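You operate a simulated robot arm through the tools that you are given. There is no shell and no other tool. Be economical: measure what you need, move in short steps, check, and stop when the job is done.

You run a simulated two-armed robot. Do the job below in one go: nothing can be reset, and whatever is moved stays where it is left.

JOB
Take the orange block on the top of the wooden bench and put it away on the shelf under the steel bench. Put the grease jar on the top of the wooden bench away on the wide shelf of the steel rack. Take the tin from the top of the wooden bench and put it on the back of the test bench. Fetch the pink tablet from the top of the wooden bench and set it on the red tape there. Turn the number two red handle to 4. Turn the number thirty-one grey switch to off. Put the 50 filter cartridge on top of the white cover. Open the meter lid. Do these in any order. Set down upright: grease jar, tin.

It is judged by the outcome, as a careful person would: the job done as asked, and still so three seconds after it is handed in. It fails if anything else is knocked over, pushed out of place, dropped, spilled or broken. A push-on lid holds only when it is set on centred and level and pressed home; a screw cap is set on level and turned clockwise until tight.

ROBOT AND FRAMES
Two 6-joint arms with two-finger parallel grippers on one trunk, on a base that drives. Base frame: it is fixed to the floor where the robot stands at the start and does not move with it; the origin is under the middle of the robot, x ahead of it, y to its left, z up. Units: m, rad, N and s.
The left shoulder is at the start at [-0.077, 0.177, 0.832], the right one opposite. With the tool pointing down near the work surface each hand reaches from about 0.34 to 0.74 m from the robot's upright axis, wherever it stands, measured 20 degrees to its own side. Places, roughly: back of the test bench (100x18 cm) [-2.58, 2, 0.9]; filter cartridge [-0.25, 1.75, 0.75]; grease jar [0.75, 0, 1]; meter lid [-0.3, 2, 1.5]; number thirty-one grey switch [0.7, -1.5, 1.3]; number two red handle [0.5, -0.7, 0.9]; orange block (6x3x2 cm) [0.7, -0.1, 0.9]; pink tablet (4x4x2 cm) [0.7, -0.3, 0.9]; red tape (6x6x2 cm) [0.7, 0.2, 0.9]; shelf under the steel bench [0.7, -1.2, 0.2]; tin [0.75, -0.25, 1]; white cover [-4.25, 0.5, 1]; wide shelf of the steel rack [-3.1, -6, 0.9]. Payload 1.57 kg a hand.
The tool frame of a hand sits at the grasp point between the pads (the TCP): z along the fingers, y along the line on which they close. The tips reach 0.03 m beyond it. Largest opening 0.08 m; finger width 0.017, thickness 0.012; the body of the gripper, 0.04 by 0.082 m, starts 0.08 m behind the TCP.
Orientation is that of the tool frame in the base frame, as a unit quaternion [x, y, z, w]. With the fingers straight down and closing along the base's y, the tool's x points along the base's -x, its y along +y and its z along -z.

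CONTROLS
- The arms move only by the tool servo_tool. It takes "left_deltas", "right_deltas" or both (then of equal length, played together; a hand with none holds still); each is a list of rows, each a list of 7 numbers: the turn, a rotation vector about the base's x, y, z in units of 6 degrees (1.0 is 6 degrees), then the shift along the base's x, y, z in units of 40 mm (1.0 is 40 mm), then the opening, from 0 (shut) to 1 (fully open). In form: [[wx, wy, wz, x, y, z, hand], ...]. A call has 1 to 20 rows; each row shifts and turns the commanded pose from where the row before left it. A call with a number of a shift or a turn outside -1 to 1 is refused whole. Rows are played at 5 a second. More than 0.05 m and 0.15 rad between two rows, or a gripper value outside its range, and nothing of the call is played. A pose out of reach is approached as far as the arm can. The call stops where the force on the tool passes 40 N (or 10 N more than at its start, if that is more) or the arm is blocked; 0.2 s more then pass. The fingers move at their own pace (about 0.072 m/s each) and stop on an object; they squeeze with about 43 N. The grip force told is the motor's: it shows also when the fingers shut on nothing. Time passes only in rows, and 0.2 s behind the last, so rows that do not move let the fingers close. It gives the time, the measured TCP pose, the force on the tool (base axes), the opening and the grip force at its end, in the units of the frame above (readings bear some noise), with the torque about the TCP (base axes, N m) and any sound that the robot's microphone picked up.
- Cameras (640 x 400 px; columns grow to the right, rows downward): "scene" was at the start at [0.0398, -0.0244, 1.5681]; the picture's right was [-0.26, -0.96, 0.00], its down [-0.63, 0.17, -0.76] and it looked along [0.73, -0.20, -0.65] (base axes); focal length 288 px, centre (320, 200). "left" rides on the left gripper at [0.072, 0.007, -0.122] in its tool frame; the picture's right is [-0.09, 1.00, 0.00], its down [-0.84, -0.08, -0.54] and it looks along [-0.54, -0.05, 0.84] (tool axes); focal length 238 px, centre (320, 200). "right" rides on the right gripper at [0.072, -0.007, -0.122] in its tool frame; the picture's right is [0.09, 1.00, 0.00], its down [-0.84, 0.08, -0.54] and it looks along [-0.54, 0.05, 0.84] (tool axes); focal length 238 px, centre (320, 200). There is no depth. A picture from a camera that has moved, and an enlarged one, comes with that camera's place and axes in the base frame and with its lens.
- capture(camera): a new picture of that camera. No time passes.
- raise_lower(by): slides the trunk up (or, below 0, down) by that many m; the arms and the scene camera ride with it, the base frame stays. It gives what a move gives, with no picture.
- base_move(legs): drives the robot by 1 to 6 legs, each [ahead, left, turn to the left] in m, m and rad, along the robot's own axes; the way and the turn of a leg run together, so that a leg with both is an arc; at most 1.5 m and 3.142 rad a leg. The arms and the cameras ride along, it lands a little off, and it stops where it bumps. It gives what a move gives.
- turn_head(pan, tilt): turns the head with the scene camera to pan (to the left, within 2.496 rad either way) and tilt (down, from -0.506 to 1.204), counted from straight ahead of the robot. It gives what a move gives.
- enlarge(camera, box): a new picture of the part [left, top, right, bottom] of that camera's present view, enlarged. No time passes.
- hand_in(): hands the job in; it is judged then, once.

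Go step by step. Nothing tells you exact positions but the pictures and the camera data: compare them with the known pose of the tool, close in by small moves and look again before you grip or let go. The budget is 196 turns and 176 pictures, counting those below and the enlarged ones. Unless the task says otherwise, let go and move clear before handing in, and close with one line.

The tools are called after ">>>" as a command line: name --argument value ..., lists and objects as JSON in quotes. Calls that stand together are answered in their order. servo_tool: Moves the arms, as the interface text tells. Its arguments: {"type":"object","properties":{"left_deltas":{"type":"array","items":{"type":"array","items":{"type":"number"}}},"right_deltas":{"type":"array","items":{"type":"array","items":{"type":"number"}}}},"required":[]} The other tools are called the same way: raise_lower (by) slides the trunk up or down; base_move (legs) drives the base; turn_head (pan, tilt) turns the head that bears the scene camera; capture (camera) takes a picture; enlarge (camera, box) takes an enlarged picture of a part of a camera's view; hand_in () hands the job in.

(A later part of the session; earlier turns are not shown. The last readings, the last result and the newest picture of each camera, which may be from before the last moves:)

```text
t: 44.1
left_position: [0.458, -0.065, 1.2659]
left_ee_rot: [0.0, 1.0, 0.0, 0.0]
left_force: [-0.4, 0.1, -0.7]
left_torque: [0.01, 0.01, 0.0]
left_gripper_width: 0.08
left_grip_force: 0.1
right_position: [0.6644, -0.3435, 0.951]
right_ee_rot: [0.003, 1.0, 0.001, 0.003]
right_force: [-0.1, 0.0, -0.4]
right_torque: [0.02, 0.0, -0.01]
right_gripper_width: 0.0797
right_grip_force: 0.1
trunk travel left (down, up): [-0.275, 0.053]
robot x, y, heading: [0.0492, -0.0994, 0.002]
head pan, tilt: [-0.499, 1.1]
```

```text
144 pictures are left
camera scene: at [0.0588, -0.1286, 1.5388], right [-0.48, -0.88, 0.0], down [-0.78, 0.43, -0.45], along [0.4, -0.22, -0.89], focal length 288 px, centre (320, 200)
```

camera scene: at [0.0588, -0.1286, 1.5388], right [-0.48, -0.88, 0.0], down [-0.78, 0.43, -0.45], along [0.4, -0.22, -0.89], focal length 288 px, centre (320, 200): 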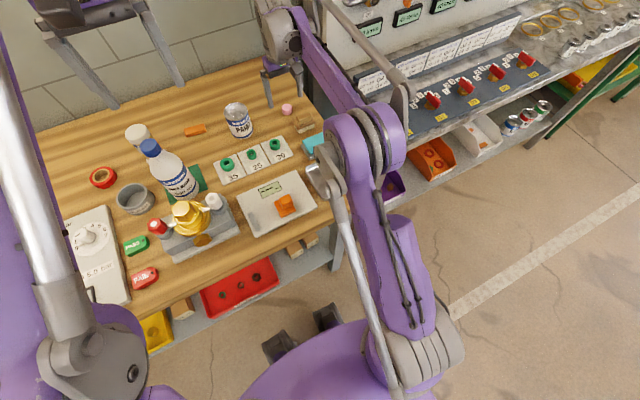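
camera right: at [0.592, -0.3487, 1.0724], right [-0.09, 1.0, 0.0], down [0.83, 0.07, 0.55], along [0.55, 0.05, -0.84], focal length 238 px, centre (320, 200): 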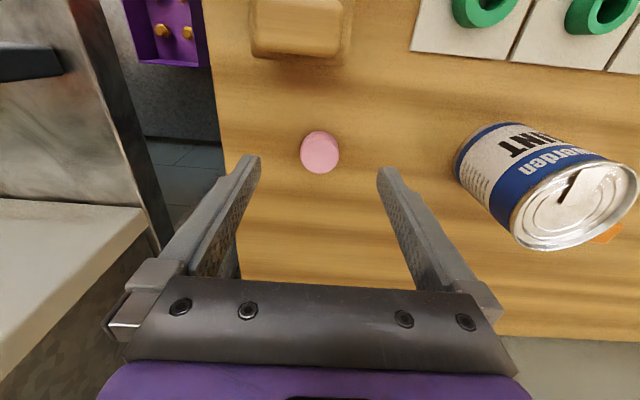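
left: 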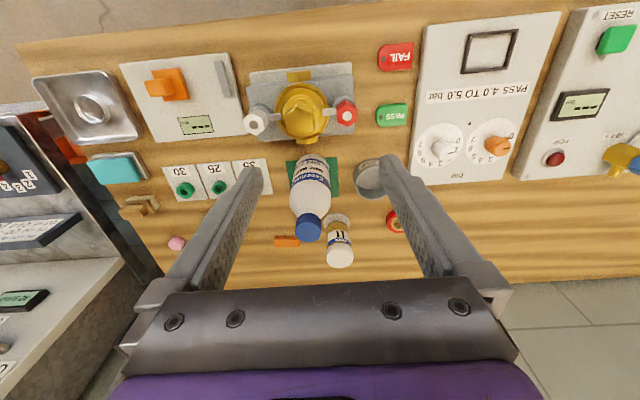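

The tablet is right under. Lower to 0.912 and close, then lift slowly a little.

>>> servo_tool --right_deltas '[[0, 0, 0, -0.1, 0, -0.35, 1], [0, 0, 0, 0, 0, -0.35, 1], [0, 0, 0, 0, 0, -0.25, 1], [0, 0, 0, 0, 0, 0, 1], [0, 0, 0, 0, 0, 0, 0], [0, 0, 0, 0, 0, 0, 0], [0, 0, 0, 0, 0, 0, 0], [0, 0, 0, 0, 0, 0, 0], [0, 0, 0, 0, 0, 0, 0]]'

>>> enlarge --camera "right" --box '[220, 100, 420, 225]'

```text
t: 46.1
left_position: [0.4572, -0.0642, 1.2662]
left_ee_rot: [0.0, 1.0, 0.001, 0.0]
left_force: [-1.2, 0.1, 0.1]
left_torque: [-0.01, -0.01, 0.03]
left_gripper_width: 0.08
left_grip_force: 0.1
right_position: [0.6606, -0.3421, 0.9126]
right_ee_rot: [0.003, 1.0, 0.0, 0.003]
right_force: [0.0, 0.3, 0.3]
right_torque: [0.01, 0.0, 0.02]
right_gripper_width: 0.0287
right_grip_force: 38.5
trunk travel left (down, up): [-0.275, 0.053]
robot x, y, heading: [0.0467, -0.0979, -0.0]
head pan, tilt: [-0.499, 1.1]
```

```text
3.20 times, centred on (320, 162) of right
camera zoom: at [0.5882, -0.3487, 1.0351], right [-0.09, 1.0, 0.0], down [0.83, 0.07, 0.55], along [0.55, 0.05, -0.84], focal length 763 px, centre (320, 320)
```

zoom: 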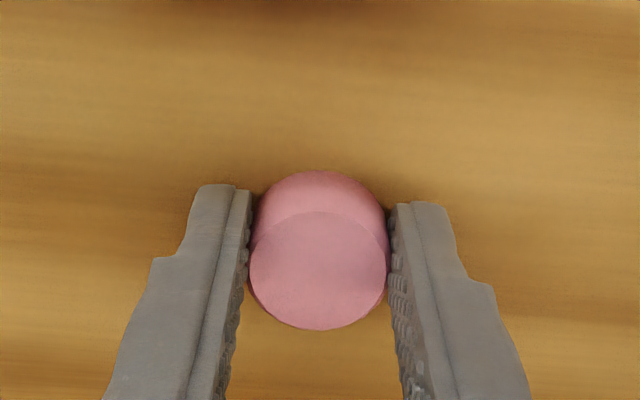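

Good grip. Slow lift and check.

>>> servo_tool --right_deltas '[[0, 0, 0, 0, 0, 0.2, 0], [0, 0, 0, 0, 0, 0.4, 0], [0, 0, 0, 0, 0, 0.4, 0], [0, 0, 0, 0, 0, 0.5, 0], [0, 0, 0, 0, 0, 0.5, 0], [0, 0, 0, -0.3, 0, 0.5, 0], [0, 0, 0, -0.3, 0, 0.5, 0], [0, 0, 0, -0.5, 0, 0.5, 0], [0, 0, 0, -0.5, 0, 0.5, 0], [0, 0, 0, -0.5, 0, 0.5, 0], [0, 0, 0, -0.6, 0, 0.5, 0], [0, 0, 0, -0.6, 0, 0.5, 0], [0, 0, 0, -0.6, 0, 0.5, 0]]'

>>> capture --camera "right"

```text
t: 48.9
left_position: [0.4566, -0.0646, 1.2664]
left_ee_rot: [0.0, 1.0, 0.001, 0.0]
left_force: [0.8, -0.7, -0.2]
left_torque: [0.0, -0.03, 0.02]
left_gripper_width: 0.08
left_grip_force: 0.1
right_position: [0.5029, -0.3416, 1.1536]
right_ee_rot: [0.003, 1.0, 0.0, 0.005]
right_force: [0.2, -0.3, -0.6]
right_torque: [0.03, -0.02, 0.01]
right_gripper_width: 0.0285
right_grip_force: 38.6
trunk travel left (down, up): [-0.275, 0.053]
robot x, y, heading: [0.0439, -0.0994, 0.003]
head pan, tilt: [-0.499, 1.1]
```

```text
142 pictures are left
camera right: at [0.4313, -0.3477, 1.2744], right [-0.09, 1.0, 0.0], down [0.83, 0.07, 0.55], along [0.55, 0.05, -0.84], focal length 238 px, centre (320, 200)
```

right: 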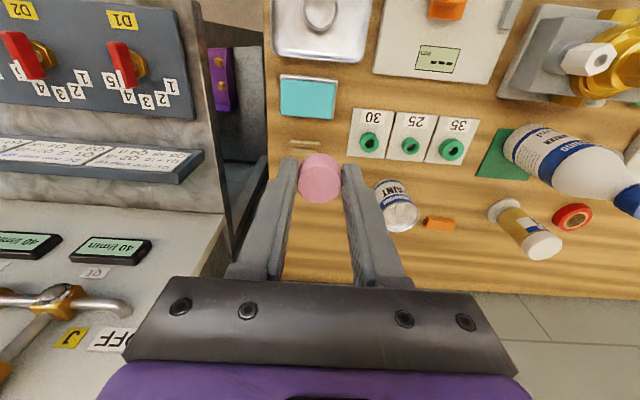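

Held firmly. Raise a bit more for bottle clearance and drive left.

>>> servo_tool --right_deltas '[[0, 0, 0, -0.5, 0, 0.5, 0], [0, 0, 0, -0.5, 0, 0.5, 0]]'

>>> base_move --legs '[[0, 0.5, 0]]'

>>> capture --camera "right"

```text
t: 49.5
left_position: [0.4577, -0.0645, 1.2666]
left_ee_rot: [0.0, 1.0, 0.0, 0.0]
left_force: [-0.2, 0.2, -0.6]
left_torque: [-0.04, -0.03, 0.01]
left_gripper_width: 0.0799
left_grip_force: 0.0
right_position: [0.4645, -0.3435, 1.1913]
right_ee_rot: [0.003, 1.0, 0.0, 0.005]
right_force: [0.0, -0.2, -0.3]
right_torque: [-0.01, 0.0, -0.04]
right_gripper_width: 0.0285
right_grip_force: 38.3
trunk travel left (down, up): [-0.275, 0.053]
robot x, y, heading: [0.0439, -0.0935, 0.001]
head pan, tilt: [-0.499, 1.1]
```

```text
t: 54.4
left_position: [0.4575, 0.4339, 1.2655]
left_ee_rot: [-0.001, 1.0, 0.001, 0.001]
left_force: [0.2, 0.0, 0.1]
left_torque: [-0.01, -0.02, 0.02]
left_gripper_width: 0.0801
left_grip_force: 0.0
right_position: [0.4654, 0.1566, 1.1911]
right_ee_rot: [0.002, 1.0, 0.001, 0.004]
right_force: [-0.1, -0.3, 0.2]
right_torque: [-0.02, 0.02, -0.03]
right_gripper_width: 0.0286
right_grip_force: 38.7
trunk travel left (down, up): [-0.275, 0.053]
robot x, y, heading: [0.0429, 0.4027, -0.003]
head pan, tilt: [-0.499, 1.1]
```

```text
141 pictures are left
camera right: at [0.3927, 0.1498, 1.3139], right [-0.09, 1.0, 0.0], down [0.83, 0.07, 0.55], along [0.55, 0.05, -0.84], focal length 238 px, centre (320, 200)
```

right: 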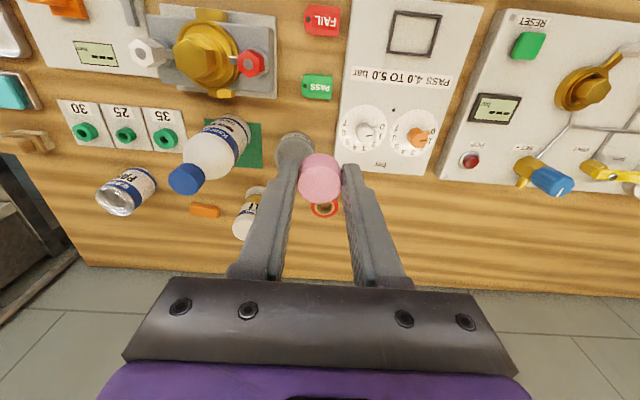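

The tape is at about (0.685,0.185). I move the hand forward above it, then look.

>>> servo_tool --right_deltas '[[0, 0, 0, 0.7, 0.2, -0.3, 0], [0, 0, 0, 0.7, 0.2, -0.4, 0], [0, 0, 0, 0.7, 0.2, -0.4, 0], [0, 0, 0, 0.7, 0.1, -0.5, 0], [0, 0, 0, 0.6, 0, -0.7, 0], [0, 0, 0, 0.6, 0, -0.7, 0], [0, 0, 0, 0.5, 0, -0.7, 0], [0, 0, 0, 0.5, 0, -0.6, 0], [0, 0, 0, 0, 0, 0, 0]]'

>>> capture --camera "right"

>>> capture --camera "scene"

```text
t: 56.4
left_position: [0.4568, 0.4345, 1.2659]
left_ee_rot: [0.0, 1.0, 0.001, 0.0]
left_force: [-0.1, 1.9, 0.2]
left_torque: [0.01, 0.0, 0.02]
left_gripper_width: 0.0801
left_grip_force: 0.1
right_position: [0.6646, 0.1848, 1.0194]
right_ee_rot: [0.002, 1.0, 0.0, 0.005]
right_force: [-0.4, -0.6, -1.1]
right_torque: [0.01, 0.0, 0.01]
right_gripper_width: 0.0285
right_grip_force: 39.0
trunk travel left (down, up): [-0.275, 0.053]
robot x, y, heading: [0.0432, 0.4025, -0.002]
head pan, tilt: [-0.499, 1.1]
```

```text
140 pictures are left
camera right: at [0.5924, 0.1789, 1.1425], right [-0.09, 1.0, 0.0], down [0.83, 0.07, 0.55], along [0.55, 0.05, -0.84], focal length 238 px, centre (320, 200)
```

right: 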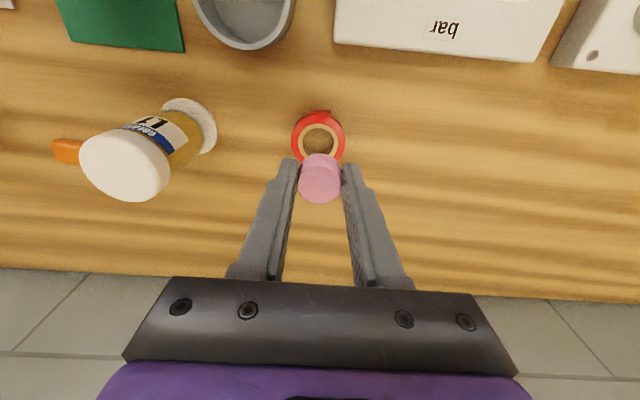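

```text
139 pictures are left
camera scene: at [0.0578, 0.3698, 1.5388], right [-0.48, -0.88, 0.0], down [-0.78, 0.43, -0.45], along [0.4, -0.22, -0.89], focal length 288 px, centre (320, 200)
```

scene: 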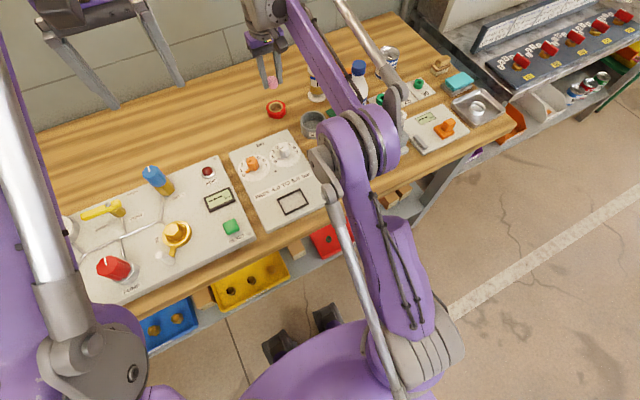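

The tape is at (0.674,0.185). I check its hole against the 28.5 mm tablet.

>>> enlarge --camera "right" --box '[240, 90, 400, 190]'

```text
4.00 times, centred on (320, 140) of right
camera zoom: at [0.5924, 0.1789, 1.1425], right [-0.09, 1.0, 0.0], down [0.83, 0.07, 0.55], along [0.55, 0.05, -0.84], focal length 953 px, centre (320, 440)
```

zoom: 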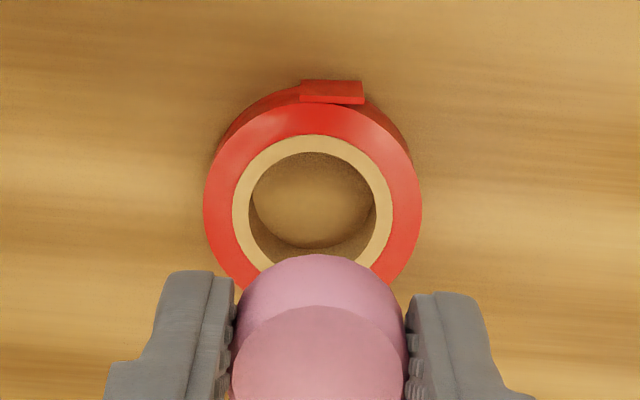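

The hole (≈33 mm) is wider than the tablet, so I'll set it on the rim, offset about 15 mm to +y, where it's stably supported. Move over and lower to just above.

>>> servo_tool --right_deltas '[[0, 0, 0, 0.3, 0.38, -0.4, 0], [0, 0, 0, 0, 0, -0.5, 0], [0, 0, 0, 0, 0, -0.5, 0], [0, 0, 0, 0, 0, -0.4, 0], [0, 0, 0, 0, 0, 0, 0]]'

>>> enlarge --camera "right" --box '[220, 90, 420, 215]'

```text
t: 57.6
left_position: [0.457, 0.4332, 1.2658]
left_ee_rot: [0.0, 1.0, 0.001, 0.0]
left_force: [-0.1, -0.1, 0.3]
left_torque: [0.02, -0.03, 0.02]
left_gripper_width: 0.0801
left_grip_force: 0.1
right_position: [0.678, 0.1982, 0.9483]
right_ee_rot: [0.002, 1.0, 0.0, 0.003]
right_force: [-0.1, -0.6, -1.2]
right_torque: [0.0, -0.01, -0.04]
right_gripper_width: 0.0284
right_grip_force: 38.8
trunk travel left (down, up): [-0.275, 0.053]
robot x, y, heading: [0.0436, 0.3974, 0.005]
head pan, tilt: [-0.499, 1.1]
```

```text
3.20 times, centred on (320, 152) of right
camera zoom: at [0.6041, 0.1931, 1.0697], right [-0.09, 1.0, 0.0], down [0.83, 0.07, 0.55], along [0.55, 0.05, -0.84], focal length 763 px, centre (320, 352)
```

zoom: 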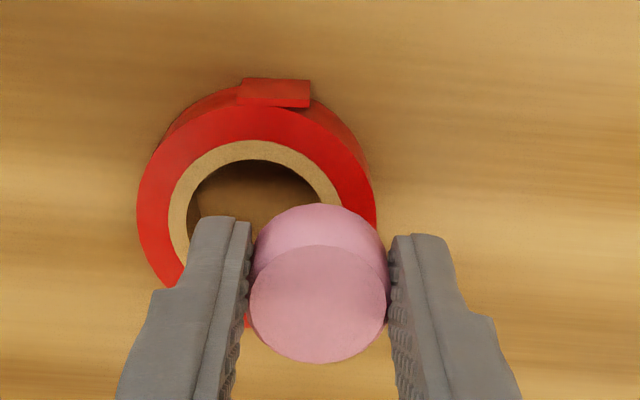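

Well positioned. Lower onto the tape and release.

>>> servo_tool --right_deltas '[[0, 0, 0, 0.05, 0.06, -0.15, 0], [0, 0, 0, 0, 0, -0.1, 0], [0, 0, 0, 0, 0, -0.05, 0], [0, 0, 0, 0, 0, 0, 0]]'

>>> enlarge --camera "right" --box '[220, 90, 420, 215]'

```text
t: 58.6
left_position: [0.4584, 0.4324, 1.2659]
left_ee_rot: [-0.001, 1.0, 0.0, 0.0]
left_force: [-0.5, 0.7, 0.2]
left_torque: [0.02, 0.0, 0.01]
left_gripper_width: 0.0802
left_grip_force: 0.0
right_position: [0.6788, 0.2022, 0.9358]
right_ee_rot: [0.001, 1.0, -0.001, 0.004]
right_force: [0.8, 0.9, 0.5]
right_torque: [0.03, 0.02, -0.01]
right_gripper_width: 0.0285
right_grip_force: 38.7
trunk travel left (down, up): [-0.275, 0.053]
robot x, y, heading: [0.0427, 0.4002, -0.001]
head pan, tilt: [-0.499, 1.1]
```

```text
3.20 times, centred on (320, 152) of right
camera zoom: at [0.6067, 0.196, 1.0574], right [-0.09, 1.0, 0.0], down [0.83, 0.07, 0.55], along [0.55, 0.05, -0.84], focal length 763 px, centre (320, 352)
```

zoom: 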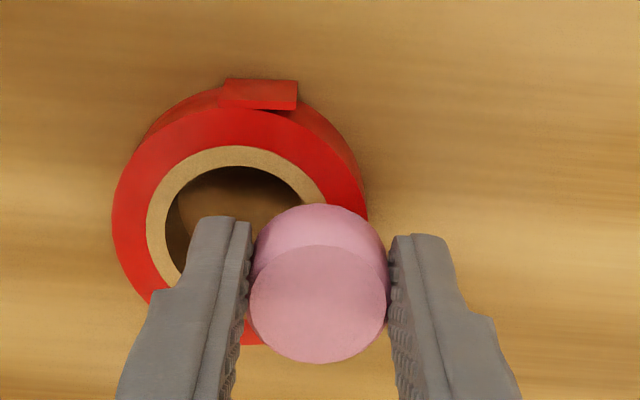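

Still just above. I lower in fine steps.

>>> servo_tool --right_deltas '[[0, 0, 0, 0, -0.04, -0.04, 0], [0, 0, 0, 0, 0, -0.04, 0], [0, 0, 0, 0, 0, 0, 0]]'

```text
t: 59.4
left_position: [0.4574, 0.4335, 1.2653]
left_ee_rot: [0.0, 1.0, 0.0, 0.0]
left_force: [-0.4, 0.1, 0.8]
left_torque: [0.03, -0.02, 0.0]
left_gripper_width: 0.0801
left_grip_force: 0.0
right_position: [0.6797, 0.1994, 0.9315]
right_ee_rot: [0.002, 1.0, 0.0, 0.003]
right_force: [1.1, -0.1, 0.9]
right_torque: [-0.01, 0.0, 0.03]
right_gripper_width: 0.0287
right_grip_force: 38.8
trunk travel left (down, up): [-0.275, 0.053]
robot x, y, heading: [0.0463, 0.3984, 0.0]
head pan, tilt: [-0.499, 1.1]
```

>>> servo_tool --right_deltas '[[0, 0, 0, 0, 0, -0.04, 0], [0, 0, 0, 0, 0, -0.03, 0], [0, 0, 0, 0, 0, 0, 0]]'

>>> enlarge --camera "right" --box '[220, 90, 420, 215]'

```text
t: 60.2
left_position: [0.4559, 0.4353, 1.2654]
left_ee_rot: [-0.001, 1.0, -0.001, 0.001]
left_force: [0.2, -0.5, 0.7]
left_torque: [0.0, 0.0, 0.0]
left_gripper_width: 0.0798
left_grip_force: 0.1
right_position: [0.6787, 0.2, 0.9313]
right_ee_rot: [0.002, 1.0, -0.001, 0.004]
right_force: [2.3, 0.0, 17.0]
right_torque: [-0.04, -0.21, 0.02]
right_gripper_width: 0.0286
right_grip_force: 38.1
trunk travel left (down, up): [-0.275, 0.053]
robot x, y, heading: [0.0427, 0.4018, 0.002]
head pan, tilt: [-0.499, 1.1]
```

```text
3.20 times, centred on (320, 152) of right
camera zoom: at [0.6061, 0.1942, 1.0531], right [-0.09, 1.0, 0.0], down [0.83, 0.07, 0.55], along [0.55, 0.05, -0.84], focal length 763 px, centre (320, 352)
```

zoom: 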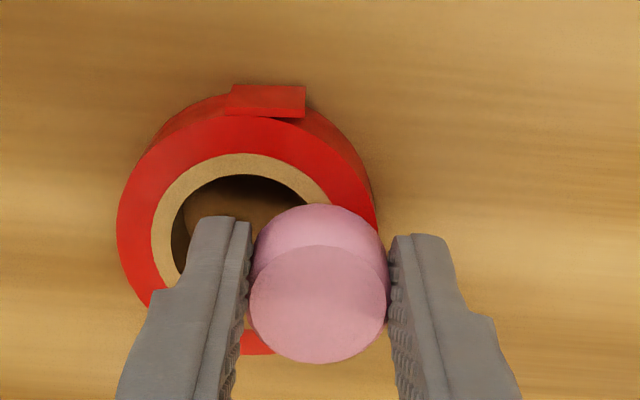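

In contact. Ease up 1 mm, open, then rise.

>>> servo_tool --right_deltas '[[0, 0, 0, 0, 0, 0.03, 0], [0, 0, 0, 0, 0, 0, 0.6], [0, 0, 0, 0, 0, 0, 0.6], [0, 0, 0, 0, 0, 0.2, 0.6], [0, 0, 0, 0, 0, 0.5, 0.6], [0, 0, 0, 0, 0, 0.7, 0.6], [0, 0, 0, 0, 0, 0.7, 0.6]]'

>>> capture --camera "right"

```text
t: 61.8
left_position: [0.4579, 0.4334, 1.2662]
left_ee_rot: [0.0, 1.0, 0.0, 0.0]
left_force: [-0.1, 0.3, 0.5]
left_torque: [0.0, 0.03, 0.0]
left_gripper_width: 0.0801
left_grip_force: 0.0
right_position: [0.6791, 0.2003, 1.0159]
right_ee_rot: [0.002, 1.0, -0.001, 0.003]
right_force: [-0.2, 0.0, 0.4]
right_torque: [0.02, -0.03, -0.02]
right_gripper_width: 0.0482
right_grip_force: 0.2
trunk travel left (down, up): [-0.275, 0.053]
robot x, y, heading: [0.0443, 0.4042, 0.002]
head pan, tilt: [-0.499, 1.1]
```

```text
134 pictures are left
camera right: at [0.6069, 0.1941, 1.138], right [-0.09, 1.0, 0.0], down [0.83, 0.07, 0.55], along [0.55, 0.05, -0.84], focal length 238 px, centre (320, 200)
```

right: 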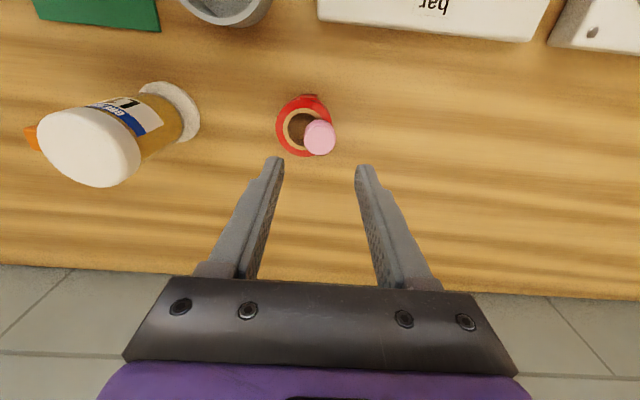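

The tablet rests on the tape. Next the orange block: retract the hand, drive to y≈0 so that the forearm comes from the right of the bottle.

>>> servo_tool --right_deltas '[[0, 0, 0, -0.3, 0, 0.7, 1], [0, 0, 0, -0.5, 0, 0.8, 1], [0, 0, 0, -0.8, 0, 0.7, 1], [0, 0, 0, -0.8, 0, 0.7, 1], [0, 0, 0, -0.9, 0, 0.7, 1], [0, 0, 0, -0.9, 0, 0.7, 1]]'

>>> base_move --legs '[[0.01, -0.42, 0]]'

>>> capture --camera "right"

>>> turn_head --pan -0.1 --tilt 0.9

>>> capture --camera "scene"

```text
t: 63.2
left_position: [0.4555, 0.4332, 1.2668]
left_ee_rot: [0.0, 1.0, 0.0, 0.001]
left_force: [-0.6, 0.2, -0.2]
left_torque: [-0.01, -0.04, -0.01]
left_gripper_width: 0.0801
left_grip_force: 0.0
right_position: [0.5088, 0.2013, 1.1873]
right_ee_rot: [0.002, 1.0, 0.0, 0.005]
right_force: [0.4, 0.3, -0.4]
right_torque: [0.0, -0.01, 0.01]
right_gripper_width: 0.0801
right_grip_force: 0.1
trunk travel left (down, up): [-0.275, 0.053]
robot x, y, heading: [0.041, 0.4053, -0.0]
head pan, tilt: [-0.499, 1.1]
```

```text
t: 67.4
left_position: [0.468, 0.0123, 1.266]
left_ee_rot: [0.001, 1.0, 0.0, 0.0]
left_force: [0.2, -0.4, 0.4]
left_torque: [-0.03, 0.01, -0.01]
left_gripper_width: 0.0796
left_grip_force: 0.0
right_position: [0.5212, -0.2203, 1.1872]
right_ee_rot: [0.003, 1.0, 0.0, 0.003]
right_force: [-0.2, -0.3, 0.5]
right_torque: [0.01, 0.01, -0.01]
right_gripper_width: 0.0801
right_grip_force: 0.0
trunk travel left (down, up): [-0.275, 0.053]
robot x, y, heading: [0.0526, -0.0155, -0.004]
head pan, tilt: [-0.499, 1.1]
```

```text
133 pictures are left
camera right: at [0.4485, -0.2265, 1.3087], right [-0.09, 1.0, 0.0], down [0.83, 0.07, 0.55], along [0.55, 0.05, -0.84], focal length 238 px, centre (320, 200)
```

right: 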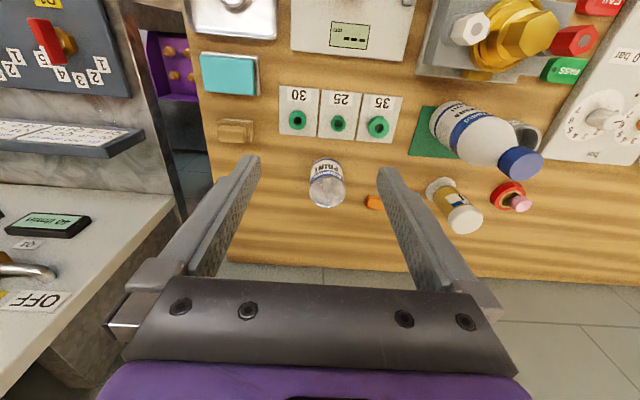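

```text
t: 68.3
left_position: [0.4673, 0.0119, 1.2656]
left_ee_rot: [0.001, 1.0, 0.0, 0.0]
left_force: [1.6, 0.1, 0.5]
left_torque: [-0.02, -0.01, 0.0]
left_gripper_width: 0.0801
left_grip_force: 0.0
right_position: [0.5203, -0.2209, 1.187]
right_ee_rot: [0.003, 1.0, 0.0, 0.004]
right_force: [0.7, -0.1, 0.6]
right_torque: [-0.02, 0.01, 0.0]
right_gripper_width: 0.08
right_grip_force: 0.1
trunk travel left (down, up): [-0.275, 0.053]
robot x, y, heading: [0.0554, -0.0228, -0.001]
head pan, tilt: [-0.099, 0.901]
```

```text
132 pictures are left
camera scene: at [0.088, -0.0278, 1.5526], right [-0.1, -0.99, 0.0], down [-0.78, 0.08, -0.62], along [0.62, -0.06, -0.78], focal length 288 px, centre (320, 200)
```

scene: 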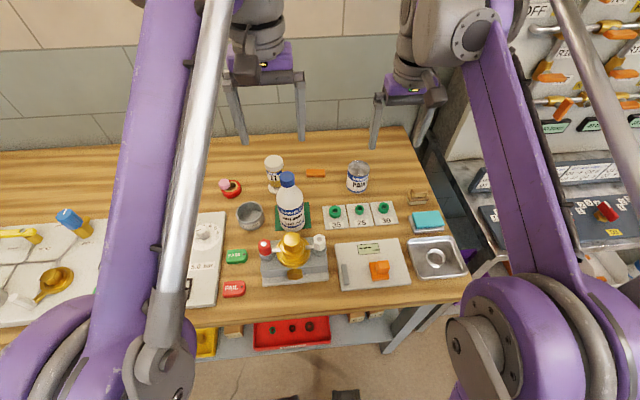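

Moving the right hand over to the block.

>>> servo_tool --right_deltas '[[0, 0, 0, 0.3, 0.9, 0, 1], [0, 0, 0, 0.4, 0.9, 0, 1], [0, 0, 0, 0.4, 0.9, -0.2, 1], [0, 0, 0, 0.6, 0.9, -0.4, 1], [0, 0, 0, 0.8, 0, -0.6, 1], [0, 0, 0, 0.8, 0, -0.8, 1], [0, 0, 0, 0.6, 0, -0.8, 1], [0, 0, 0, 0.5, 0, -0.8, 1], [0, 0, 0, 0, 0, 0, 1]]'

>>> capture --camera "right"

>>> capture --camera "scene"

```text
t: 70.3
left_position: [0.4682, 0.0129, 1.2666]
left_ee_rot: [0.0, 1.0, 0.0, 0.0]
left_force: [0.1, 0.2, 0.2]
left_torque: [0.01, -0.01, 0.0]
left_gripper_width: 0.0799
left_grip_force: 0.0
right_position: [0.6883, -0.078, 1.0388]
right_ee_rot: [0.003, 1.0, -0.001, 0.004]
right_force: [-0.1, -0.9, -1.3]
right_torque: [-0.03, -0.04, -0.03]
right_gripper_width: 0.0798
right_grip_force: 0.1
right hand out of reach, approached as far as the arm can: row 6, 8
trunk travel left (down, up): [-0.275, 0.053]
robot x, y, heading: [0.0535, -0.0202, -0.001]
head pan, tilt: [-0.099, 0.901]
```

```text
131 pictures are left
camera right: at [0.6163, -0.0841, 1.1606], right [-0.09, 1.0, 0.0], down [0.83, 0.07, 0.55], along [0.55, 0.05, -0.84], focal length 238 px, centre (320, 200)
```

right: 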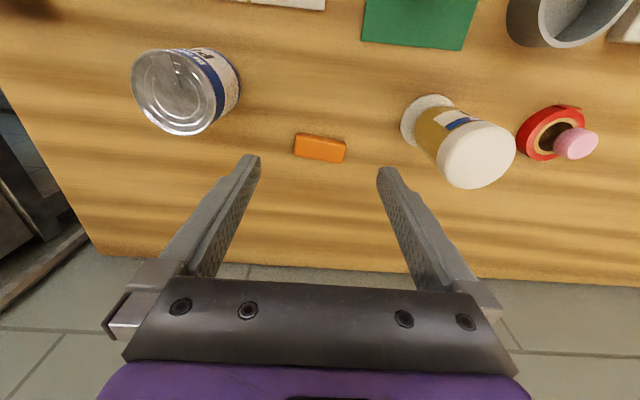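

```text
130 pictures are left
camera scene: at [0.0876, -0.0277, 1.5527], right [-0.1, -0.99, 0.0], down [-0.78, 0.08, -0.62], along [0.62, -0.06, -0.78], focal length 288 px, centre (320, 200)
```

scene: 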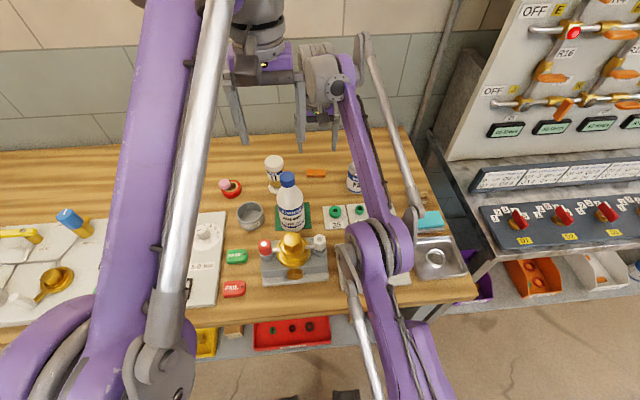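

The block is at (0.717,-0.075), aligned with y. Descend onto it.

>>> servo_tool --right_deltas '[[0, 0, 0, 0.1, 0, -0.6, 1], [0, 0, 0, 0.2, 0.05, -0.6, 1], [0, 0, 0, 0.2, 0, -0.6, 1], [0, 0, 0, 0.2, 0, -0.6, 1], [0, 0, 0, 0, 0, -0.3, 1], [0, 0, 0, 0, 0, 0, 1]]'

>>> capture --camera "right"

```text
t: 71.7
left_position: [0.4667, 0.0127, 1.2664]
left_ee_rot: [0.001, 1.0, 0.0, 0.0]
left_force: [0.9, -0.2, 1.0]
left_torque: [0.0, -0.01, 0.0]
left_gripper_width: 0.0801
left_grip_force: 0.0
right_position: [0.7167, -0.0766, 0.929]
right_ee_rot: [0.003, 1.0, 0.001, 0.004]
right_force: [0.2, -0.4, 0.1]
right_torque: [0.0, -0.01, 0.02]
right_gripper_width: 0.0799
right_grip_force: 0.0
trunk travel left (down, up): [-0.275, 0.053]
robot x, y, heading: [0.0562, -0.0175, -0.003]
head pan, tilt: [-0.099, 0.901]
```

```text
129 pictures are left
camera right: at [0.644, -0.0819, 1.0515], right [-0.09, 1.0, 0.0], down [0.83, 0.07, 0.55], along [0.55, 0.05, -0.84], focal length 238 px, centre (320, 200)
```

right: 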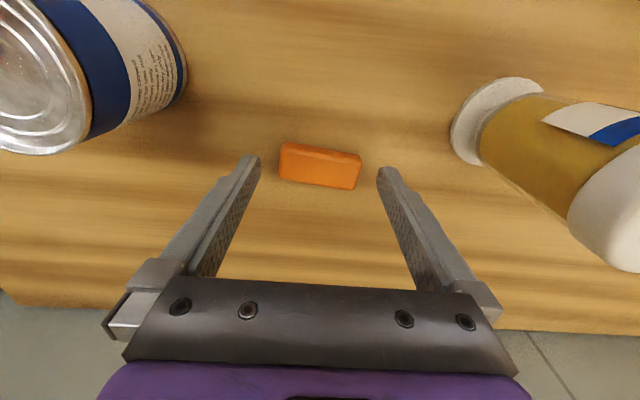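

Lower to 0.913 with a small correction and close.

>>> servo_tool --right_deltas '[[0, 0, 0, 0.1, 0.05, -0.2, 1], [0, 0, 0, 0, 0, -0.2, 1], [0, 0, 0, 0, 0, 0, 1], [0, 0, 0, 0, 0, 0, 0], [0, 0, 0, 0, 0, 0, 0], [0, 0, 0, 0, 0, 0, 0], [0, 0, 0, 0, 0, 0, 0], [0, 0, 0, 0, 0, 0.2, 0], [0, 0, 0, 0, 0, 0.3, 0], [0, 0, 0, -0.1, 0, 0.4, 0], [0, 0, 0, -0.2, 0, 0.4, 0], [0, 0, 0, -0.3, 0, 0.5, 0], [0, 0, 0, -0.3, 0, 0.5, 0]]'

>>> capture --camera "right"

```text
t: 74.5
left_position: [0.4665, 0.0125, 1.2654]
left_ee_rot: [0.001, 1.0, 0.0, 0.001]
left_force: [0.2, 1.0, 0.3]
left_torque: [0.01, 0.0, 0.01]
left_gripper_width: 0.0802
left_grip_force: 0.1
right_position: [0.6834, -0.0742, 1.006]
right_ee_rot: [0.004, 1.0, -0.001, 0.004]
right_force: [0.2, -0.1, -0.2]
right_torque: [-0.04, 0.01, -0.02]
right_gripper_width: 0.0598
right_grip_force: 43.1
trunk travel left (down, up): [-0.275, 0.053]
robot x, y, heading: [0.0552, -0.0193, -0.003]
head pan, tilt: [-0.099, 0.901]
```

```text
128 pictures are left
camera right: at [0.6121, -0.0806, 1.1284], right [-0.09, 1.0, 0.0], down [0.83, 0.07, 0.55], along [0.55, 0.05, -0.84], focal length 238 px, centre (320, 200)
```

right: 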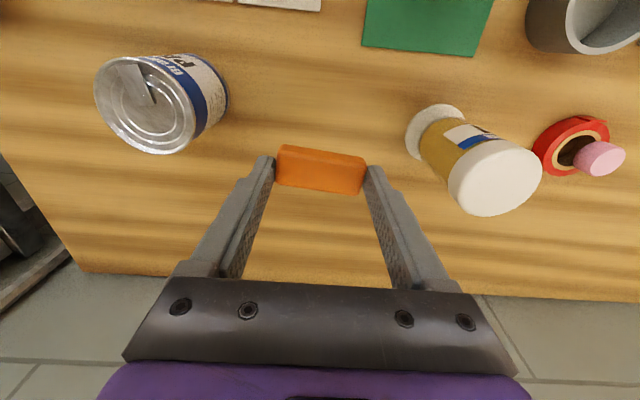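

Block held. Retract and drive right along to the steel bench, backing off a bit.

>>> servo_tool --right_deltas '[[0, 0, 0, -0.6, -0.3, 0.8, 0], [0, 0, 0, -0.8, -0.5, 0.6, 0], [0, 0, 0, -0.9, -0.5, 0.6, 0], [0, 0, 0, -0.9, -0.5, 0.6, 0], [0, 0, 0, -0.9, -0.5, 0.6, 0], [0, 0, 0, -0.9, -0.5, 0.6, 0], [0, 0, 0, -0.9, -0.5, 0.3, 0]]'

>>> base_move --legs '[[-0.2, 0, 0], [0, -1.0, 0]]'

>>> turn_head --pan -0.2 --tilt 0.85

>>> capture --camera "scene"

>>> capture --camera "right"

>>> turn_head --pan -0.3 --tilt 0.2

>>> capture --camera "scene"

```text
t: 76.1
left_position: [0.4661, 0.0124, 1.2666]
left_ee_rot: [0.0, 1.0, -0.001, 0.001]
left_force: [-0.6, 0.4, 0.1]
left_torque: [-0.01, 0.01, -0.01]
left_gripper_width: 0.0798
left_grip_force: 0.2
right_position: [0.5604, -0.1992, 1.2221]
right_ee_rot: [0.003, 1.0, 0.0, 0.003]
right_force: [-0.2, 0.4, -0.3]
right_torque: [-0.01, -0.03, 0.02]
right_gripper_width: 0.0595
right_grip_force: 42.9
right hand out of reach, approached as far as the arm can: row 3, 4, 5, 6, 7
trunk travel left (down, up): [-0.275, 0.053]
robot x, y, heading: [0.0562, -0.0186, -0.002]
head pan, tilt: [-0.099, 0.901]
```

```text
t: 86.4
left_position: [0.2657, -0.9847, 1.2668]
left_ee_rot: [0.0, 1.0, 0.0, 0.0]
left_force: [-0.3, 0.3, 0.4]
left_torque: [0.02, 0.0, -0.03]
left_gripper_width: 0.0801
left_grip_force: 0.1
right_position: [0.3589, -1.1956, 1.2212]
right_ee_rot: [0.004, 1.0, 0.001, 0.003]
right_force: [0.1, 0.0, 0.0]
right_torque: [0.0, 0.0, -0.01]
right_gripper_width: 0.0585
right_grip_force: 43.8
trunk travel left (down, up): [-0.275, 0.053]
robot x, y, heading: [-0.1464, -1.0152, 0.001]
head pan, tilt: [-0.099, 0.901]
```

```text
t: 87.0
left_position: [0.2661, -0.9854, 1.2657]
left_ee_rot: [0.001, 1.0, 0.001, 0.0]
left_force: [0.4, -0.6, 0.0]
left_torque: [0.01, -0.01, 0.0]
left_gripper_width: 0.0798
left_grip_force: 0.2
right_position: [0.3593, -1.1947, 1.2211]
right_ee_rot: [0.004, 1.0, 0.0, 0.003]
right_force: [-0.4, -0.5, -0.1]
right_torque: [0.03, 0.01, -0.02]
right_gripper_width: 0.0585
right_grip_force: 43.1
trunk travel left (down, up): [-0.275, 0.053]
robot x, y, heading: [-0.1442, -1.0144, -0.003]
head pan, tilt: [-0.201, 0.85]
```

```text
127 pictures are left
camera scene: at [-0.1123, -1.0323, 1.5565], right [-0.2, -0.98, 0.0], down [-0.74, 0.15, -0.66], along [0.65, -0.13, -0.75], focal length 288 px, centre (320, 200)
```

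scene: 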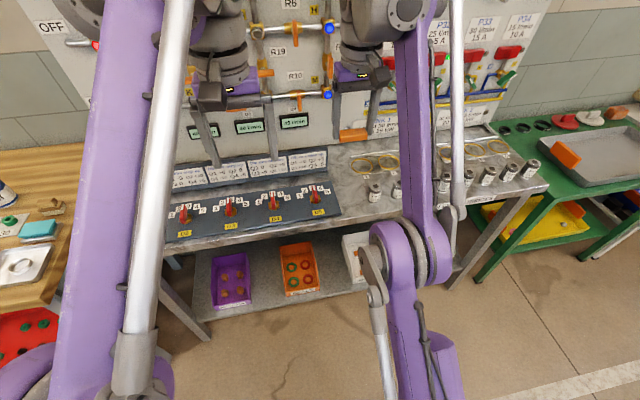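

```text
126 pictures are left
camera right: at [0.2874, -1.201, 1.3433], right [-0.08, 1.0, 0.0], down [0.83, 0.07, 0.55], along [0.54, 0.04, -0.84], focal length 238 px, centre (320, 200)
```

right: 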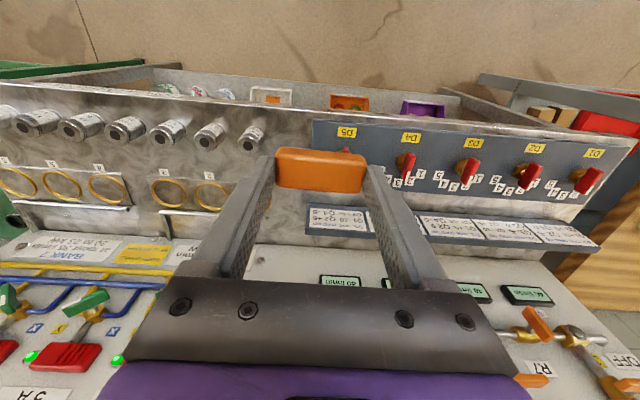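

```text
t: 88.1
left_position: [0.2655, -0.9837, 1.2653]
left_ee_rot: [0.001, 1.0, 0.0, 0.0]
left_force: [-0.2, -0.1, -0.5]
left_torque: [-0.02, 0.02, -0.02]
left_gripper_width: 0.08
left_grip_force: 0.1
right_position: [0.3598, -1.1956, 1.2219]
right_ee_rot: [0.004, 1.0, 0.0, 0.002]
right_force: [-0.2, 0.1, 0.3]
right_torque: [-0.03, -0.01, -0.02]
right_gripper_width: 0.0585
right_grip_force: 43.3
trunk travel left (down, up): [-0.275, 0.053]
robot x, y, heading: [-0.1476, -1.0138, -0.008]
head pan, tilt: [-0.3, 0.201]
```

```text
125 pictures are left
camera scene: at [-0.0999, -1.0443, 1.6141], right [-0.3, -0.95, 0.0], down [-0.19, 0.06, -0.98], along [0.94, -0.29, -0.2], focal length 288 px, centre (320, 200)
```

scene: 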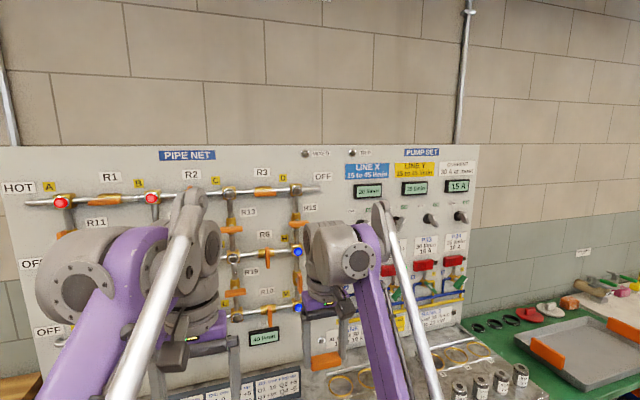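

The shelf under the steel bench holds bins and cans. I lower the trunk, back off a little and look at the shelf for free space.

>>> base_move --legs '[[-0.25, 0, 0]]'

>>> raise_lower --by -0.27

>>> turn_head --pan -0.1 --tilt 0.7

>>> capture --camera "scene"

>>> turn_head --pan -0.7 --tilt 0.75

>>> capture --camera "scene"

```text
t: 89.9
left_position: [0.0152, -0.983, 1.2657]
left_ee_rot: [0.0, 1.0, 0.001, 0.0]
left_force: [-0.5, 0.5, 0.3]
left_torque: [-0.01, 0.0, 0.02]
left_gripper_width: 0.0799
left_grip_force: 0.1
right_position: [0.1097, -1.1943, 1.2202]
right_ee_rot: [0.004, 1.0, 0.0, 0.002]
right_force: [-0.5, -0.9, 0.1]
right_torque: [0.0, 0.01, -0.03]
right_gripper_width: 0.0586
right_grip_force: 42.9
trunk travel left (down, up): [-0.275, 0.053]
robot x, y, heading: [-0.3971, -1.0119, 0.002]
head pan, tilt: [-0.3, 0.201]
```

```text
t: 92.7
left_position: [0.0157, -0.9843, 0.9963]
left_ee_rot: [0.001, 1.0, -0.001, -0.001]
left_force: [0.8, 0.1, 0.9]
left_torque: [0.02, 0.0, -0.01]
left_gripper_width: 0.0801
left_grip_force: 0.0
right_position: [0.1313, -1.1955, 0.8983]
right_ee_rot: [0.003, 0.999, -0.001, -0.043]
right_force: [0.8, -0.3, -0.5]
right_torque: [0.03, 0.02, 0.0]
right_gripper_width: 0.0585
right_grip_force: 43.0
trunk travel left (down, up): [-0.005, 0.323]
robot x, y, heading: [-0.3974, -1.0152, -0.001]
head pan, tilt: [-0.3, 0.201]
```

```text
t: 93.6
left_position: [0.0151, -0.9829, 0.9962]
left_ee_rot: [0.001, 1.0, -0.001, 0.001]
left_force: [0.5, 0.4, 0.8]
left_torque: [-0.02, -0.03, 0.01]
left_gripper_width: 0.08
left_grip_force: 0.0
right_position: [0.1311, -1.1949, 0.8979]
right_ee_rot: [0.004, 0.999, -0.001, -0.043]
right_force: [0.4, 0.0, -0.1]
right_torque: [0.0, 0.0, 0.01]
right_gripper_width: 0.0586
right_grip_force: 43.1
trunk travel left (down, up): [-0.005, 0.323]
robot x, y, heading: [-0.3993, -1.0149, -0.006]
head pan, tilt: [-0.099, 0.7]
```

```text
124 pictures are left
camera scene: at [-0.3041, -1.0247, 1.2942], right [-0.1, -0.99, 0.0], down [-0.64, 0.07, -0.77], along [0.76, -0.08, -0.64], focal length 288 px, centre (320, 200)
```

scene: 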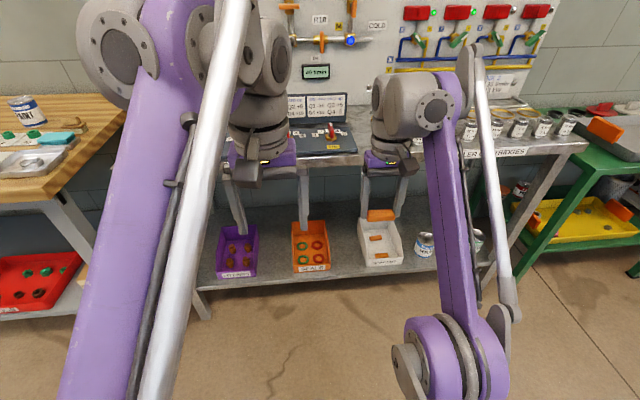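

```text
t: 94.6
left_position: [0.0158, -0.9825, 0.9945]
left_ee_rot: [0.001, 1.0, 0.0, 0.001]
left_force: [0.5, 0.2, -0.5]
left_torque: [0.01, -0.01, -0.01]
left_gripper_width: 0.0798
left_grip_force: 0.0
right_position: [0.132, -1.1933, 0.8988]
right_ee_rot: [0.004, 0.999, -0.001, -0.042]
right_force: [0.6, 0.7, -0.2]
right_torque: [-0.01, -0.01, 0.04]
right_gripper_width: 0.0587
right_grip_force: 42.5
trunk travel left (down, up): [-0.005, 0.323]
robot x, y, heading: [-0.4004, -1.0117, 0.001]
head pan, tilt: [-0.7, 0.75]
```

```text
123 pictures are left
camera scene: at [-0.3253, -1.0695, 1.2899], right [-0.65, -0.76, 0.0], down [-0.52, 0.44, -0.73], along [0.56, -0.47, -0.68], focal length 288 px, centre (320, 200)
```

scene: 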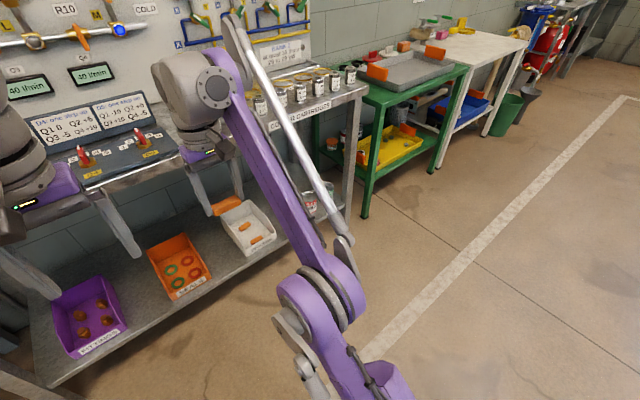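

The white bin already holds orange pieces. I check its label.

>>> enlarge --camera "scene" --box '[120, 180, 340, 317]'

>>> turn_head --pan -0.25 --tilt 0.75

>>> enlarge --camera "scene" --box '[160, 170, 440, 345]'

```text
2.91 times, centred on (230, 248) of scene
camera zoom: at [-0.3253, -1.0695, 1.2899], right [-0.65, -0.76, 0.0], down [-0.52, 0.44, -0.73], along [0.56, -0.47, -0.68], focal length 838 px, centre (582, 59)
```

zoom: 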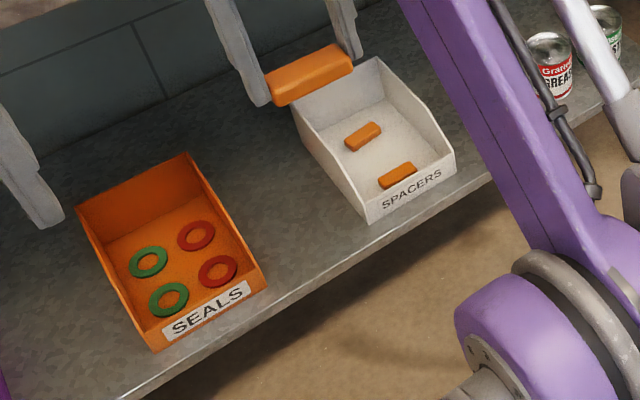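

```text
t: 95.5
left_position: [0.0156, -0.9844, 0.996]
left_ee_rot: [0.0, 1.0, 0.0, 0.0]
left_force: [-0.2, 0.0, -0.4]
left_torque: [-0.03, 0.02, -0.01]
left_gripper_width: 0.0799
left_grip_force: 0.2
right_position: [0.1318, -1.1946, 0.8984]
right_ee_rot: [0.004, 0.999, -0.001, -0.042]
right_force: [-0.2, 0.1, -0.3]
right_torque: [0.0, 0.02, -0.05]
right_gripper_width: 0.0588
right_grip_force: 42.9
trunk travel left (down, up): [-0.005, 0.323]
robot x, y, heading: [-0.393, -1.0134, -0.004]
head pan, tilt: [-0.25, 0.75]
```

```text
2.29 times, centred on (300, 258) of scene
camera zoom: at [-0.3084, -1.0368, 1.2899], right [-0.25, -0.97, 0.0], down [-0.66, 0.17, -0.73], along [0.71, -0.18, -0.68], focal length 658 px, centre (366, 69)
```

zoom: 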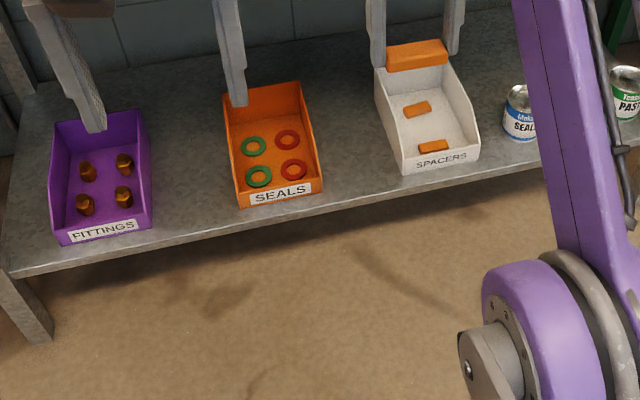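

The block is a spacer like those in the SPACERS bin on that shelf, so it belongs there. I shift right, lower the hand in front of the bench and look with the wrist camera.

>>> base_move --legs '[[0, -0.2, 0]]'

>>> servo_tool --right_deltas '[[0, 0, 0, 0, 0, -0.9, 0], [0, 0, 0, 0, 0, -0.9, 0], [0, 0, 0, 0, 0, -0.9, 0], [0, 0, 0, 0, 0, -0.9, 0], [0, 0, 0, 0, 0, -0.9, 0], [0, 0, 0, 0, 0, -0.9, 0], [0, 0, 0, 0, 0, -0.9, 0], [0, 0, 0, 0, 0, -0.9, 0], [0, 0, 0, 0, 0, -0.9, 0], [0, 0, 0, 0, 0, -0.9, 0], [0, 0, 0, 0, 0, 0, 0]]'

>>> capture --camera "right"

>>> capture --camera "scene"

```text
t: 97.9
left_position: [0.0147, -1.184, 0.9957]
left_ee_rot: [0.001, 1.0, -0.001, -0.001]
left_force: [-0.5, 0.5, 0.3]
left_torque: [0.01, -0.03, 0.01]
left_gripper_width: 0.0802
left_grip_force: 0.0
right_position: [0.1303, -1.3947, 0.8982]
right_ee_rot: [0.005, 0.999, -0.001, -0.042]
right_force: [-0.2, 0.2, 0.8]
right_torque: [0.01, 0.01, 0.01]
right_gripper_width: 0.0588
right_grip_force: 42.7
trunk travel left (down, up): [-0.005, 0.323]
robot x, y, heading: [-0.3991, -1.2128, -0.002]
head pan, tilt: [-0.25, 0.75]
```

```text
t: 100.3
left_position: [0.0154, -1.1848, 0.9961]
left_ee_rot: [0.001, 1.0, 0.0, 0.0]
left_force: [0.0, -0.2, -0.4]
left_torque: [0.01, 0.01, 0.03]
left_gripper_width: 0.0797
left_grip_force: 0.0
right_position: [0.2337, -1.3959, 0.5961]
right_ee_rot: [0.005, 0.999, -0.001, -0.043]
right_force: [-0.9, 0.3, -0.6]
right_torque: [-0.03, -0.02, 0.04]
right_gripper_width: 0.0585
right_grip_force: 42.8
right hand out of reach, approached as far as the arm can: row 1, 2, 3, 4, 5, 8, 9, 10
trunk travel left (down, up): [-0.005, 0.323]
robot x, y, heading: [-0.3946, -1.2134, -0.003]
head pan, tilt: [-0.25, 0.75]
```

```text
120 pictures are left
camera right: at [0.1739, -1.4011, 0.7248], right [-0.08, 1.0, 0.01], down [0.88, 0.07, 0.47], along [0.46, 0.05, -0.88], focal length 238 px, centre (320, 200)
```

right: 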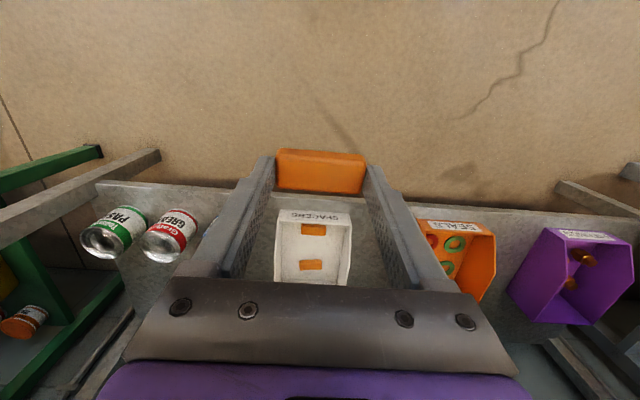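

```text
119 pictures are left
camera scene: at [-0.309, -1.2371, 1.2899], right [-0.25, -0.97, 0.0], down [-0.66, 0.17, -0.73], along [0.71, -0.18, -0.68], focal length 288 px, centre (320, 200)
```

scene: 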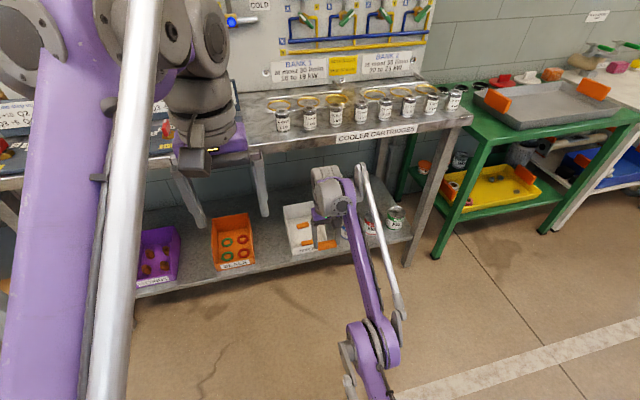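

The SPACERS bin spans roughly x 0.46–0.68, y≈-1.39, rim about z 0.27. I lower the hand in front of the shelf first, then drive in under the bench.

>>> servo_tool --right_deltas '[[0, 0, 0, 0.1, 0, -0.6, 0], [0, 0, 0, 0.1, 0, -0.6, 0], [0, 0, 0, 0, 0, -0.6, 0], [0, 0, 0, 0, 0, -0.6, 0], [0, 0, 0, 0, 0, -0.6, 0], [0, 0, 0, 0, 0, -0.6, 0], [0, 0, 0, 0, 0, -0.6, 0], [0, 0, 0, 0, 0, 0, 0]]'

>>> capture --camera "right"

>>> capture --camera "scene"

```text
t: 102.1
left_position: [0.0151, -1.1837, 0.9954]
left_ee_rot: [0.001, 1.0, 0.0, 0.0]
left_force: [-0.9, -0.2, -0.1]
left_torque: [0.02, 0.03, 0.02]
left_gripper_width: 0.0801
left_grip_force: 0.0
right_position: [0.28, -1.3967, 0.4404]
right_ee_rot: [0.004, 0.999, 0.0, -0.045]
right_force: [0.4, 0.6, -0.1]
right_torque: [0.02, -0.02, 0.0]
right_gripper_width: 0.0585
right_grip_force: 42.8
right hand out of reach, approached as far as the arm can: row 1, 2, 3, 4, 5, 6
trunk travel left (down, up): [-0.005, 0.323]
robot x, y, heading: [-0.3978, -1.2126, 0.001]
head pan, tilt: [-0.25, 0.75]
```

```text
118 pictures are left
camera right: at [0.2194, -1.4017, 0.5683], right [-0.08, 1.0, 0.01], down [0.88, 0.07, 0.47], along [0.46, 0.05, -0.89], focal length 238 px, centre (320, 200)
```

right: 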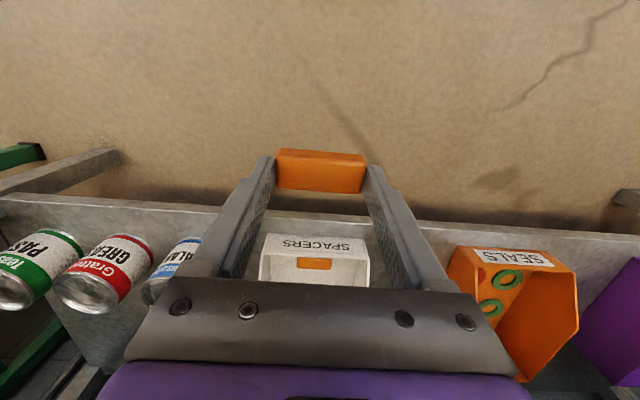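

```text
117 pictures are left
camera scene: at [-0.3089, -1.2371, 1.2899], right [-0.25, -0.97, 0.0], down [-0.66, 0.17, -0.73], along [0.71, -0.18, -0.68], focal length 288 px, centre (320, 200)
```

scene: 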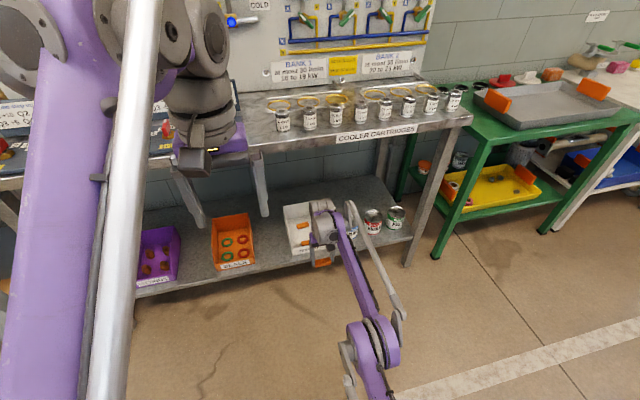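

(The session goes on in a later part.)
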